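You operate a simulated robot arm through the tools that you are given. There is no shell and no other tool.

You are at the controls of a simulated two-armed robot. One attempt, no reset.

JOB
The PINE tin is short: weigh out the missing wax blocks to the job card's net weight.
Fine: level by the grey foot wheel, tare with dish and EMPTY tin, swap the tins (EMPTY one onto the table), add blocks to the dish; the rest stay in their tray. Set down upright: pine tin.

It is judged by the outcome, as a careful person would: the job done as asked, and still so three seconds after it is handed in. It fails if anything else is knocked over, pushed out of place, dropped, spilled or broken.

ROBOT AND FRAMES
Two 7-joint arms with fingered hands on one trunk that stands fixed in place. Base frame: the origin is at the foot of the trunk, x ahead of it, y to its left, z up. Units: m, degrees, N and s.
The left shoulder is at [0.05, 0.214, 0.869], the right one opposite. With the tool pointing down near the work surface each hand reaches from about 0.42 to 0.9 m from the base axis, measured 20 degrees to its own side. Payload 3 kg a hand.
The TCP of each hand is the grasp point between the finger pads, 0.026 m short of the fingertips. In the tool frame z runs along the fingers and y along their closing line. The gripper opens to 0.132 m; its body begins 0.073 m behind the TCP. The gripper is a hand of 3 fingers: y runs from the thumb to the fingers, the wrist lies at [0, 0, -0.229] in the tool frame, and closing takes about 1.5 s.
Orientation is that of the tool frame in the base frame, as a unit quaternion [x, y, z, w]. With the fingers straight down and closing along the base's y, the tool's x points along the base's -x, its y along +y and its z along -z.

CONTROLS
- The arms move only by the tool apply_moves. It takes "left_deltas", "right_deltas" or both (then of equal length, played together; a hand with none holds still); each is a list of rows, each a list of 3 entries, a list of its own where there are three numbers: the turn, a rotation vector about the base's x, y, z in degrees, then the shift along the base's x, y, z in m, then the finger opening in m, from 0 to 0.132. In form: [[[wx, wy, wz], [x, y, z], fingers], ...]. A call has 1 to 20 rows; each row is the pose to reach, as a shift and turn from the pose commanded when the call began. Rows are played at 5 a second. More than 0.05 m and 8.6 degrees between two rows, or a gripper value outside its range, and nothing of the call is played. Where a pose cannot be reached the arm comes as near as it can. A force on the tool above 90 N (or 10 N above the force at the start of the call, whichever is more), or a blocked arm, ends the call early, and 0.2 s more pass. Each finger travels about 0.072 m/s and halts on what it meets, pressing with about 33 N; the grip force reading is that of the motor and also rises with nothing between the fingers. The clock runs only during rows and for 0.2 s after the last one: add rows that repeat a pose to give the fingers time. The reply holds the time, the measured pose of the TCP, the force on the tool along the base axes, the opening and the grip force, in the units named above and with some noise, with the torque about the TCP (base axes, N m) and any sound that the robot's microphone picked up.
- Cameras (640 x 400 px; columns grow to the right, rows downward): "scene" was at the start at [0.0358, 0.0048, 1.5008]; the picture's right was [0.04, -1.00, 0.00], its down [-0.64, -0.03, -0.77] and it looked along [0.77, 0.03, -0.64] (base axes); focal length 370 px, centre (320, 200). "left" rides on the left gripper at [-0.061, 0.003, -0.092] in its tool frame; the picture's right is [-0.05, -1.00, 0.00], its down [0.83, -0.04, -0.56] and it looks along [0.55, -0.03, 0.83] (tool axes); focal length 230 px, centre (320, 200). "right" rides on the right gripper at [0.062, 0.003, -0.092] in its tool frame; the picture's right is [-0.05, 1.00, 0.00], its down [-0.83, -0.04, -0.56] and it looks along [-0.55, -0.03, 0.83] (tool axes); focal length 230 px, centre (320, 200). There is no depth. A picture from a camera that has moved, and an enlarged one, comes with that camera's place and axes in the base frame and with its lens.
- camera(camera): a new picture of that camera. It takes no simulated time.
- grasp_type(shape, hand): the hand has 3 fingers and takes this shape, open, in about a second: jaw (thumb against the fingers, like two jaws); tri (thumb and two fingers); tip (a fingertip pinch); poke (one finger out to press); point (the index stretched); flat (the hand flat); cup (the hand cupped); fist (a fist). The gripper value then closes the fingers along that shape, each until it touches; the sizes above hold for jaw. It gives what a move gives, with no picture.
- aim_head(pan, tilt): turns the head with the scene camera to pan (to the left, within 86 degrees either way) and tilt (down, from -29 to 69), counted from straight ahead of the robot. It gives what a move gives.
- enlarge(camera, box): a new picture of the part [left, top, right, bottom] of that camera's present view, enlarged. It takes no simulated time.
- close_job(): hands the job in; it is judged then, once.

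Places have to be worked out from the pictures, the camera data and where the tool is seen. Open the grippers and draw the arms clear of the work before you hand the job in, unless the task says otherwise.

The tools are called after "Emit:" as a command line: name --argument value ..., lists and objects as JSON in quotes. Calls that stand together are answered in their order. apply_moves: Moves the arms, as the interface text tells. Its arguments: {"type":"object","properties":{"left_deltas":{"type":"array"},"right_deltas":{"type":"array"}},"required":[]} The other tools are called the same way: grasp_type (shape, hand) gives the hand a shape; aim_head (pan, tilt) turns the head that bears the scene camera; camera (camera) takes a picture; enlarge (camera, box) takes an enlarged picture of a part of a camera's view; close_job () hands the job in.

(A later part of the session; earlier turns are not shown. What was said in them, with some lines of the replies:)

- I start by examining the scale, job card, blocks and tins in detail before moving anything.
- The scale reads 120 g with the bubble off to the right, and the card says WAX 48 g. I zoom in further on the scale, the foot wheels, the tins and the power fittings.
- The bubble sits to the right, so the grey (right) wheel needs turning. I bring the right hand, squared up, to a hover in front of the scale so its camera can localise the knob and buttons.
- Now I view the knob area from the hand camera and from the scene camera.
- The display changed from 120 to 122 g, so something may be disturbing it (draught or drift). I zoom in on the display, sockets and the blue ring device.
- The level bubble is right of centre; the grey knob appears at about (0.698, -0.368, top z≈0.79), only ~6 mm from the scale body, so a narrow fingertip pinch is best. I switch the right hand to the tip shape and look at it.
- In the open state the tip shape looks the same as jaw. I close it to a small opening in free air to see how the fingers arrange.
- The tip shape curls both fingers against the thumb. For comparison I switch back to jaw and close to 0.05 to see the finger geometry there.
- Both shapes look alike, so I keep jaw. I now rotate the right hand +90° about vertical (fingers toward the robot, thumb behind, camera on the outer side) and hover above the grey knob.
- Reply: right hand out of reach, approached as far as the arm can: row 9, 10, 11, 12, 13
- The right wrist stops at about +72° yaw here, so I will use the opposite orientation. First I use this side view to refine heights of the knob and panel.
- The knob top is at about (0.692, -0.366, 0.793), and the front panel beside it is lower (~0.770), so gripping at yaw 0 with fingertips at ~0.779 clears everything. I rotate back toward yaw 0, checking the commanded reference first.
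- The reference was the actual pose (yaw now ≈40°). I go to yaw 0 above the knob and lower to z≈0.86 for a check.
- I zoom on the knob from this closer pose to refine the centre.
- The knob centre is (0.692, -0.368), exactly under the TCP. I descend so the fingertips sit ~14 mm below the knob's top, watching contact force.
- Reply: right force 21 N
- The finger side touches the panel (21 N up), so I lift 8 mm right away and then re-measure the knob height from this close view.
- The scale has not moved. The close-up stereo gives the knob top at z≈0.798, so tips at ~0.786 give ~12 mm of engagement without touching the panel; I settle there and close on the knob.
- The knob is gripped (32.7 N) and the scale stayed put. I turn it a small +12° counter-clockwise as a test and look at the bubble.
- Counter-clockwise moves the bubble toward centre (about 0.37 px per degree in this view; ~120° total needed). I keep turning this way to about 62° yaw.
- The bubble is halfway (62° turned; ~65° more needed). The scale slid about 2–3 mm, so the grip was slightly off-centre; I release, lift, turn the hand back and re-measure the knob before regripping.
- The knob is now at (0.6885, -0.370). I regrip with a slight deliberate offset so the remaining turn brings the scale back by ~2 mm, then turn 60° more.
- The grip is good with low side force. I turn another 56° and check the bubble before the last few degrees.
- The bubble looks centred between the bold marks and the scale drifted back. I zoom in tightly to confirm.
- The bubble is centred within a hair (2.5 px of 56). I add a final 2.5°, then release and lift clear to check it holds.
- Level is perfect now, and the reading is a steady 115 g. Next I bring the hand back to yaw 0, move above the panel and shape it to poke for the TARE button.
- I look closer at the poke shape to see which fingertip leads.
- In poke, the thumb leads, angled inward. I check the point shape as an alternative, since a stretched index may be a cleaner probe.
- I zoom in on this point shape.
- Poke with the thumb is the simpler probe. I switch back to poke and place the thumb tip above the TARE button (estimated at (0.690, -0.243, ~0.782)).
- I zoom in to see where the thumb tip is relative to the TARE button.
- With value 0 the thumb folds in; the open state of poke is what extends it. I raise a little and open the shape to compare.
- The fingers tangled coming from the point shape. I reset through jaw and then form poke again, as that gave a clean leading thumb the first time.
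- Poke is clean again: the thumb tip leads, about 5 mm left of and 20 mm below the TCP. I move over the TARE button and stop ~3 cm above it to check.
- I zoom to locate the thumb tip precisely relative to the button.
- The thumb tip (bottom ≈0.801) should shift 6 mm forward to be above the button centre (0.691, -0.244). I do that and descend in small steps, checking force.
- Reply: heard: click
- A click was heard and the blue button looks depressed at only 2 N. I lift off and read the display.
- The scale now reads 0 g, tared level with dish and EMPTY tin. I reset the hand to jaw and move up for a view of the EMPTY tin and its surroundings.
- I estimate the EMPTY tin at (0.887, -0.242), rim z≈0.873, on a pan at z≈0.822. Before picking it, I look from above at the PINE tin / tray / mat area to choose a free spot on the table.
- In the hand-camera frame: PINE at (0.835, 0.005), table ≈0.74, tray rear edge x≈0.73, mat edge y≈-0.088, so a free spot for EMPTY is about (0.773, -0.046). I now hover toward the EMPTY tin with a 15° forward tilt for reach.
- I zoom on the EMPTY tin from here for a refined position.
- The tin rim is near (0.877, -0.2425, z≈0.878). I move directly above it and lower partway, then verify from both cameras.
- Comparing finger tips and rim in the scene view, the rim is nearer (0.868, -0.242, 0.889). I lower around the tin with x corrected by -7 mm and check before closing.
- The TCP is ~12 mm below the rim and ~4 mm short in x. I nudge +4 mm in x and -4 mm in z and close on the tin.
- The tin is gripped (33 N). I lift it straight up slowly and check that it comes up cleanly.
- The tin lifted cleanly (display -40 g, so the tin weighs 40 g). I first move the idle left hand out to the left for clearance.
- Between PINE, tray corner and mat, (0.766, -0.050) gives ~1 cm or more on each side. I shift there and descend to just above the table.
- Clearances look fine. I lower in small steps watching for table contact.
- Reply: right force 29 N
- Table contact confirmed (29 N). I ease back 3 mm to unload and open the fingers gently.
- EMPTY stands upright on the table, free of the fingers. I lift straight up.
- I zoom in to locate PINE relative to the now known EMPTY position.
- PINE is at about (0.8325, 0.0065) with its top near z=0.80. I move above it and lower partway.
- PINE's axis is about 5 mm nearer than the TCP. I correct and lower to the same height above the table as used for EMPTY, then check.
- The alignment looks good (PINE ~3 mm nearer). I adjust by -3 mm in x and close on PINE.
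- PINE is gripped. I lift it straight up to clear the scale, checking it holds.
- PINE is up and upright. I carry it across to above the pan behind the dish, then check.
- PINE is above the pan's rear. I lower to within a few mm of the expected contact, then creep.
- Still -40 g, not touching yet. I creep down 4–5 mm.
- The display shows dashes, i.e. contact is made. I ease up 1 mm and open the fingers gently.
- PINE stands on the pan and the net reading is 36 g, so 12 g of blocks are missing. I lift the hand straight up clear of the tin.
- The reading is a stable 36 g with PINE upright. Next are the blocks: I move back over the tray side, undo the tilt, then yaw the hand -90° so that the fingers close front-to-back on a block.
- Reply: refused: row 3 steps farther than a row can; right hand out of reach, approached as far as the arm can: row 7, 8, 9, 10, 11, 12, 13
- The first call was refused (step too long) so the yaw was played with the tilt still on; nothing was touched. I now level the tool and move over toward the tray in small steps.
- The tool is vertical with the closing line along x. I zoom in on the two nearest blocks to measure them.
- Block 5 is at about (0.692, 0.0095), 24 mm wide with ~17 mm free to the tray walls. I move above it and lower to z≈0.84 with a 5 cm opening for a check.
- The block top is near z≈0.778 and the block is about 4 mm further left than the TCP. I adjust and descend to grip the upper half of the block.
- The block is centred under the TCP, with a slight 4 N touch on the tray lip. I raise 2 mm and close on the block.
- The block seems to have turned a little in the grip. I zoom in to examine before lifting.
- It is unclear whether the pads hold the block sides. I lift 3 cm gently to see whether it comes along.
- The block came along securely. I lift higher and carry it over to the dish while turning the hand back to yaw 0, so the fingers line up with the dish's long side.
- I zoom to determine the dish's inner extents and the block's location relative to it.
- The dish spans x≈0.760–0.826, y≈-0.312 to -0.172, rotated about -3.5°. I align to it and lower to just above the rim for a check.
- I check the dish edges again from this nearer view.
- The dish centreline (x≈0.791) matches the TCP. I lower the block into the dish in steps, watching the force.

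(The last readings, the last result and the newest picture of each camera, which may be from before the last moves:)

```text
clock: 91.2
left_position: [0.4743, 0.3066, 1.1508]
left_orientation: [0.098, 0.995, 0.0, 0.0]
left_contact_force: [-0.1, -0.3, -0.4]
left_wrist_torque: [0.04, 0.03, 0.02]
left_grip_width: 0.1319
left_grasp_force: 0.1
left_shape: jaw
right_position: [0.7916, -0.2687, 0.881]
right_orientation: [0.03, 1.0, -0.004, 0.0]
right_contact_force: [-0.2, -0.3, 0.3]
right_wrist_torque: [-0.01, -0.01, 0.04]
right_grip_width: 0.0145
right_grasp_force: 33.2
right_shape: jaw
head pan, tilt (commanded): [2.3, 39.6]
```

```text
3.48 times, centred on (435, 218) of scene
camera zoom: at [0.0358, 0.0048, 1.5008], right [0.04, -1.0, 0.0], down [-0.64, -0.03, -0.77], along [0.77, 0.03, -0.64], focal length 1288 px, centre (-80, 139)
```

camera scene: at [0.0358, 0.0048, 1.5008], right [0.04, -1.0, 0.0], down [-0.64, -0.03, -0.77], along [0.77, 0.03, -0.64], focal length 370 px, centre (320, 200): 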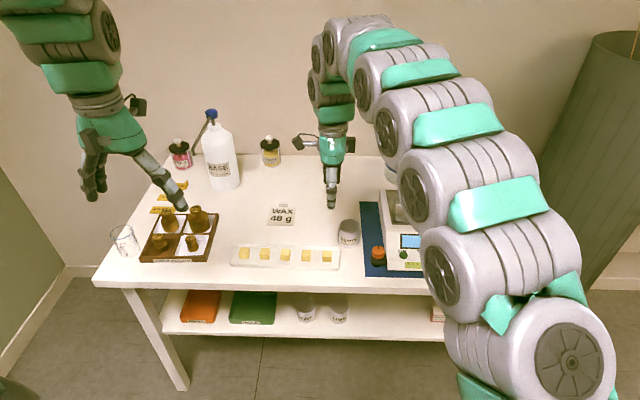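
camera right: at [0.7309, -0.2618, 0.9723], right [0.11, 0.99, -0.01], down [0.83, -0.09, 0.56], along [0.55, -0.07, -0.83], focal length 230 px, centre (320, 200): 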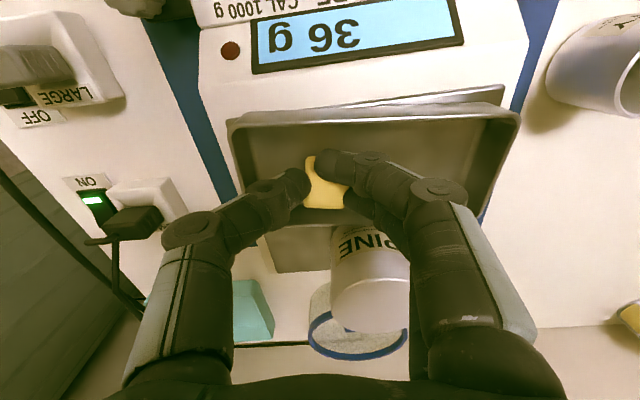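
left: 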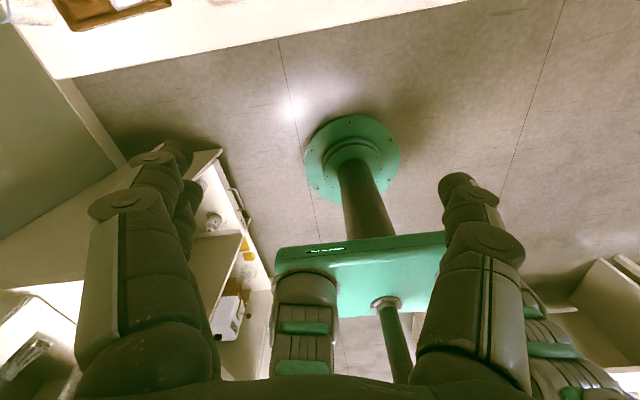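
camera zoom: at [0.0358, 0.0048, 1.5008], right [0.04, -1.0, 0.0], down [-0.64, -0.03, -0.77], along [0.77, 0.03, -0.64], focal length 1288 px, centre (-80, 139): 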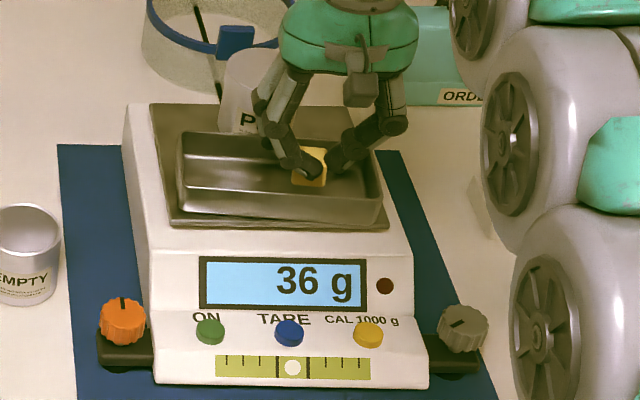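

The block is inside the dish area and not yet touching (36 g). I creep lower.

Emit:
apply_moves --right_deltas '[[[0, 0, 0], [0, 0, -0.004], 0.015], [[0, 0, 0], [0, 0, -0.008], 0.015], [[0, 0, 0], [0, 0, -0.01], 0.015], [[0, 0, 0], [0, 0, -0.01], 0.015]]'

Emit:
enlarge --camera "scene" --box '[385, 160, 485, 275]'

Emit:
camera --camera "right"

```text
clock: 92.2
left_position: [0.4728, 0.3072, 1.1491]
left_orientation: [0.098, 0.995, 0.0, 0.0]
left_contact_force: [0.0, -0.1, -0.3]
left_wrist_torque: [0.01, 0.06, 0.02]
left_grip_width: 0.1318
left_grasp_force: 0.1
left_shape: jaw
right_position: [0.7921, -0.2693, 0.8725]
right_orientation: [0.029, 1.0, -0.004, 0.002]
right_contact_force: [0.2, -0.4, 0.2]
right_wrist_torque: [0.0, -0.01, -0.01]
right_grip_width: 0.0146
right_grasp_force: 33.3
right_shape: jaw
head pan, tilt (commanded): [2.3, 39.6]
```

```text
3.48 times, centred on (435, 218) of scene
camera zoom: at [0.0358, 0.0048, 1.5008], right [0.04, -1.0, 0.0], down [-0.64, -0.03, -0.77], along [0.77, 0.03, -0.64], focal length 1288 px, centre (-80, 139)
```

zoom: 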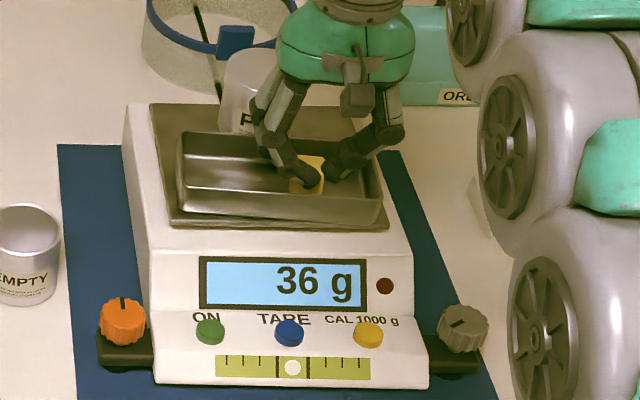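

```text
taken
camera right: at [0.7313, -0.2617, 0.9631], right [0.11, 0.99, -0.01], down [0.83, -0.09, 0.56], along [0.55, -0.07, -0.83], focal length 230 px, centre (320, 200)
```

right: 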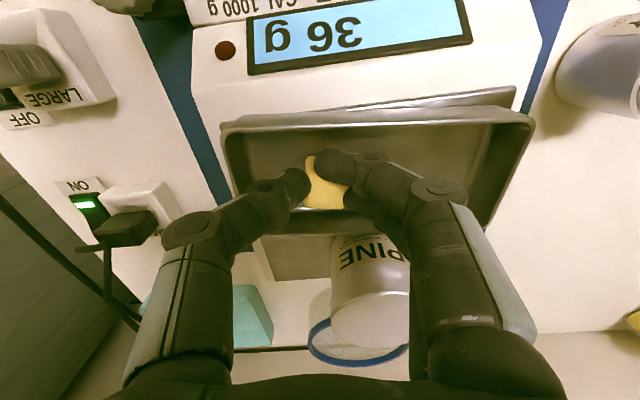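

Still 36 g. I continue in 2–3 mm steps until the display reacts.

Emit:
apply_moves --right_deltas '[[[0, 0, 0], [0, 0, -0.002], 0.015], [[0, 0, 0], [0, 0, -0.004], 0.015], [[0, 0, 0], [0, 0, -0.004], 0.015]]'

Emit:
enlarge --camera "scene" --box '[385, 160, 485, 275]'

```text
clock: 93.0
left_position: [0.4718, 0.3074, 1.1499]
left_orientation: [0.098, 0.995, 0.0, 0.0]
left_contact_force: [0.3, -1.1, 0.2]
left_wrist_torque: [0.01, 0.02, -0.02]
left_grip_width: 0.132
left_grasp_force: 0.1
left_shape: jaw
right_position: [0.7935, -0.2682, 0.8674]
right_orientation: [0.03, 1.0, -0.004, 0.0]
right_contact_force: [-2.5, -0.9, 14.8]
right_wrist_torque: [0.14, -0.07, -0.01]
right_grip_width: 0.0148
right_grasp_force: 33.1
right_shape: jaw
head pan, tilt (commanded): [2.3, 39.6]
```

```text
3.48 times, centred on (435, 218) of scene
camera zoom: at [0.0356, 0.0048, 1.5009], right [0.04, -1.0, 0.0], down [-0.64, -0.03, -0.77], along [0.77, 0.03, -0.64], focal length 1288 px, centre (-80, 139)
```

zoom: 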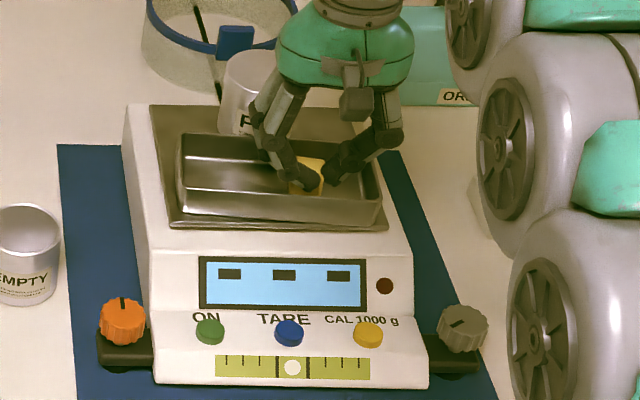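

Contact (15 N, display shows dashes). I ease up 2.5 mm and open gently to release the block.

Emit:
apply_moves --right_deltas '[[[0, 0, 0], [0, 0, 0.0015], 0.015], [[0, 0, 0], [0, 0, 0.0025], 0.015], [[0, 0, 0], [0, 0, 0.0025], 0.02], [[0, 0, 0], [0, 0, 0.0025], 0.025], [[0, 0, 0], [0, 0, 0.0025], 0.03], [[0, 0, 0], [0, 0, 0.0025], 0.032], [[0, 0, 0], [0, 0, 0.0025], 0.032]]'

Emit:
enlarge --camera "scene" --box '[385, 160, 485, 275]'

Emit:
enlarge --camera "right" --box '[210, 80, 540, 260]'

```text
clock: 94.6
left_position: [0.474, 0.3065, 1.1493]
left_orientation: [0.099, 0.995, 0.0, 0.0]
left_contact_force: [0.3, -0.5, 0.2]
left_wrist_torque: [-0.01, 0.03, 0.01]
left_grip_width: 0.1318
left_grasp_force: 0.0
left_shape: jaw
right_position: [0.7937, -0.2696, 0.8703]
right_orientation: [0.03, 1.0, -0.004, 0.001]
right_contact_force: [-1.4, 0.5, -0.5]
right_wrist_torque: [-0.02, 0.01, 0.02]
right_grip_width: 0.0314
right_grasp_force: 0.0
right_shape: jaw
head pan, tilt (commanded): [2.3, 39.6]
```

```text
3.48 times, centred on (435, 218) of scene
camera zoom: at [0.0358, 0.0048, 1.5008], right [0.04, -1.0, 0.0], down [-0.64, -0.03, -0.77], along [0.77, 0.03, -0.64], focal length 1288 px, centre (-80, 139)
```

zoom: 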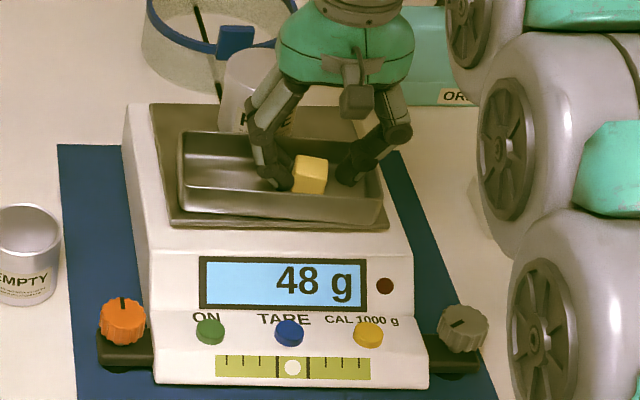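

```text
1.94 times, centred on (375, 170) of right
camera zoom: at [0.7321, -0.2618, 0.9611], right [0.11, 0.99, -0.01], down [0.83, -0.09, 0.56], along [0.55, -0.07, -0.83], focal length 446 px, centre (213, 258)
```

zoom: 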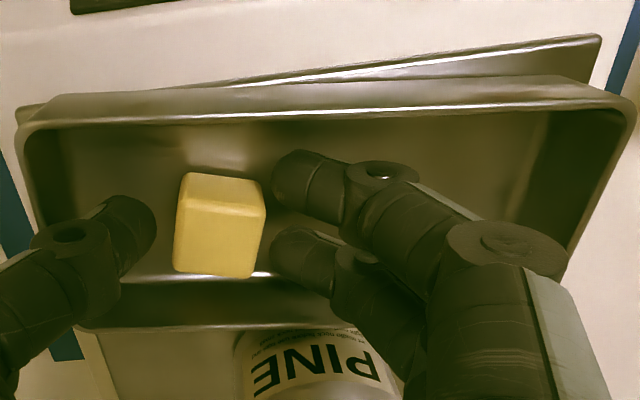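

The display reads 48 g with one block in the dish. I lift the hand straight up out of the dish and confirm the reading untouched.

Emit:
apply_moves --right_deltas '[[[0, 0, 0], [0, 0, 0.01], 0.032], [[0, 0, 0], [0, 0, 0.025], 0.032], [[0, 0, 0], [0, 0, 0.05], 0.032], [[0, 0, 0], [0, 0, 0.09], 0.032], [[0, 0, 0], [0, 0, 0.13], 0.04], [[0, 0, 0], [0, 0, 0.16], 0.05], [[0, 0, 0], [0, 0, 0.16], 0.05]]'

Emit:
enlarge --camera "scene" --box '[365, 140, 495, 285]'

Emit:
camera --camera "right"

```text
clock: 96.2
left_position: [0.4732, 0.3075, 1.1503]
left_orientation: [0.098, 0.995, 0.0, 0.0]
left_contact_force: [-0.1, -1.2, -0.6]
left_wrist_torque: [0.01, -0.02, -0.04]
left_grip_width: 0.1318
left_grasp_force: 0.0
left_shape: jaw
right_position: [0.7921, -0.2679, 1.0286]
right_orientation: [0.03, 1.0, -0.005, 0.001]
right_contact_force: [0.3, 0.5, 0.4]
right_wrist_torque: [0.03, -0.04, -0.02]
right_grip_width: 0.0497
right_grasp_force: 0.1
right_shape: jaw
head pan, tilt (commanded): [2.3, 39.6]
```

```text
2.76 times, centred on (430, 212) of scene
camera zoom: at [0.0358, 0.0048, 1.5008], right [0.04, -1.0, 0.0], down [-0.64, -0.03, -0.77], along [0.77, 0.03, -0.64], focal length 1021 px, centre (17, 166)
```

zoom: 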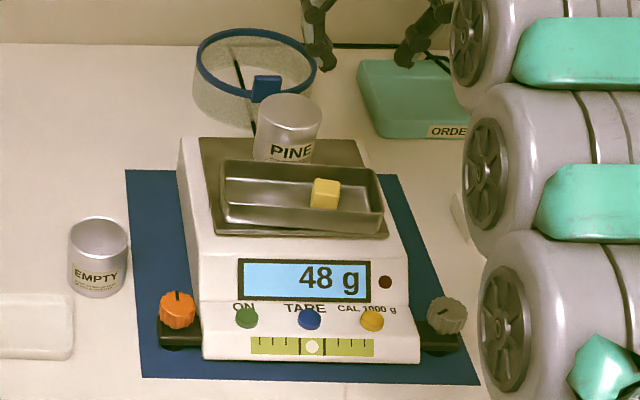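

```text
taken
camera right: at [0.7297, -0.2615, 1.1196], right [0.11, 0.99, -0.01], down [0.83, -0.09, 0.56], along [0.55, -0.07, -0.83], focal length 230 px, centre (320, 200)
```

right: 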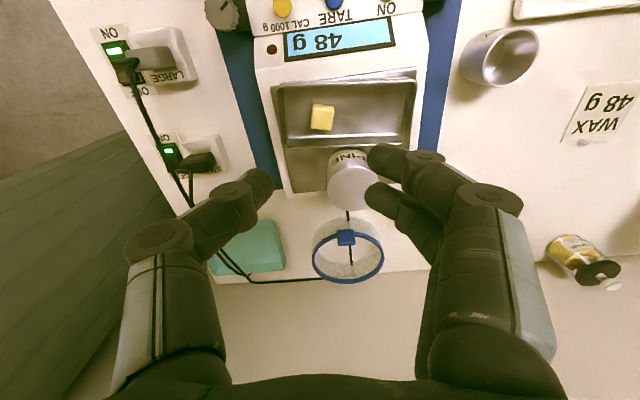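

The display holds 48 g with the hand clear. I draw the right arm back to its starting area and then recheck the display, level and all objects.

Emit:
apply_moves --right_deltas '[[[0, 0, 0], [-0.03, 0, 0.03], 0.06], [[0, 0, 0], [-0.07, -0.01, 0.05], 0.08], [[0, 0, 0], [-0.11, -0.02, 0.05], 0.1], [[0, 0, 0], [-0.15, -0.03, 0.05], 0.12], [[0, 0, 0], [-0.19, -0.045, 0.05], 0.132], [[0, 0, 0], [-0.225, -0.06, 0.05], 0.132], [[0, 0, 0], [-0.255, -0.062, 0.05], 0.132], [[0, 0, 0], [-0.255, -0.062, 0.05], 0.132], [[0, 0, 0], [-0.255, -0.062, 0.05], 0.132], [[0, 0, 0], [-0.255, -0.062, 0.05], 0.132]]'

Emit:
camera --camera "scene"

Emit:
enlarge --camera "scene" --box '[365, 140, 495, 285]'

Emit:
enlarge --camera "scene" --box '[402, 268, 452, 284]'

Emit:
enlarge --camera "scene" --box '[220, 190, 380, 280]'

```text
clock: 98.4
left_position: [0.4725, 0.3079, 1.1495]
left_orientation: [0.098, 0.995, 0.001, 0.0]
left_contact_force: [0.4, 0.1, 0.3]
left_wrist_torque: [0.0, 0.02, 0.02]
left_grip_width: 0.1317
left_grasp_force: 0.0
left_shape: jaw
right_position: [0.5386, -0.333, 1.0785]
right_orientation: [0.029, 1.0, -0.005, 0.001]
right_contact_force: [0.7, 0.3, 0.4]
right_wrist_torque: [0.03, 0.0, 0.01]
right_grip_width: 0.1318
right_grasp_force: 0.0
right_shape: jaw
head pan, tilt (commanded): [2.3, 39.6]
```

```text
taken
camera scene: at [0.0358, 0.0048, 1.5008], right [0.04, -1.0, 0.0], down [-0.64, -0.03, -0.77], along [0.77, 0.03, -0.64], focal length 370 px, centre (320, 200)
```

scene: 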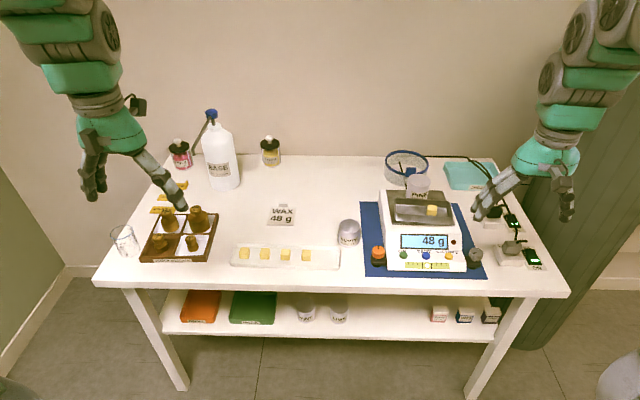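

```text
2.76 times, centred on (430, 212) of scene
camera zoom: at [0.0358, 0.0048, 1.5008], right [0.04, -1.0, 0.0], down [-0.64, -0.03, -0.77], along [0.77, 0.03, -0.64], focal length 1021 px, centre (17, 166)
```

zoom: 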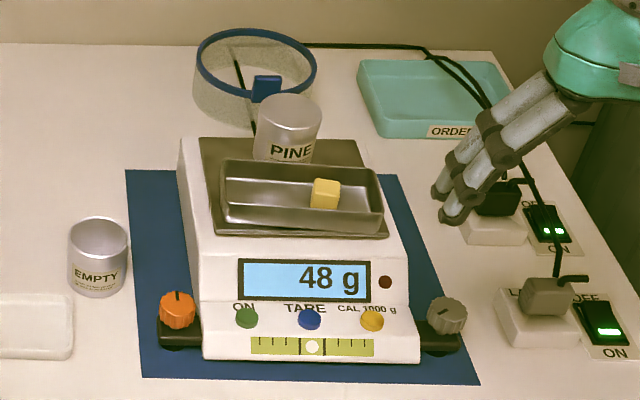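

```text
12.80 times, centred on (427, 276) of scene
camera zoom: at [0.0358, 0.0048, 1.5008], right [0.04, -1.0, 0.0], down [-0.64, -0.03, -0.77], along [0.77, 0.03, -0.64], focal length 4739 px, centre (-1050, -773)
```

zoom: 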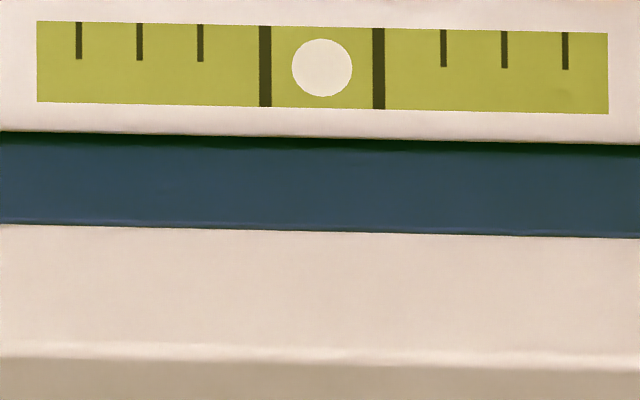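

```text
4.00 times, centred on (300, 235) of scene
camera zoom: at [0.0358, 0.0048, 1.5008], right [0.04, -1.0, 0.0], down [-0.64, -0.03, -0.77], along [0.77, 0.03, -0.64], focal length 1481 px, centre (400, 60)
```

zoom: 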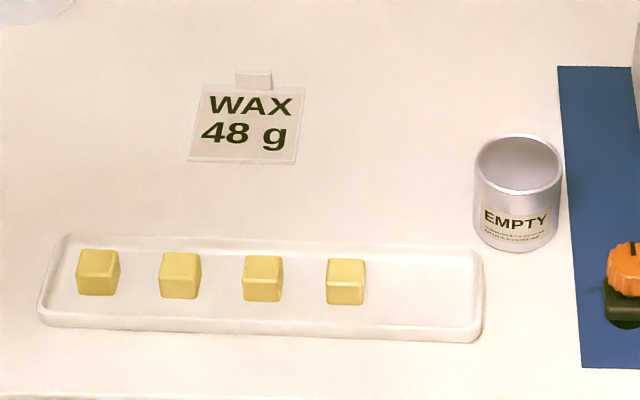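

Everything checks out: bubble centred, display steady at 48 g, PINE upright on the pan, one block in the dish, four in the tray, and EMPTY on the table with both hands open and clear. I hand the job in.

Emit:
close_job

```text
The job is handed in.
```

The PINE tin was 12 g short, and one wax block brought it up to the job card's 48 g net. I've handed the job in.

- **Levelling:** I turned the grey foot wheel about 120° counter-clockwise until the bubble sat centred. The scale body slid 2–3 mm on its mat partway through. Turning the other half brought it back to within about 1 mm.
- **Tare:** I pressed TARE with the dish and the EMPTY tin on the pan, and the display went to 0 g.
- **Swap:** EMPTY now stands upright on the table between the tray and the mat. PINE stands upright on the pan behind the dish and read 36 g.
- **Blocks:** One block, which added 12 g, went into the dish and the display held at 48 g with the hand clear. The other four blocks are still in their tray.

The bubble was still centred at the last check. Both hands are open and clear of the work.
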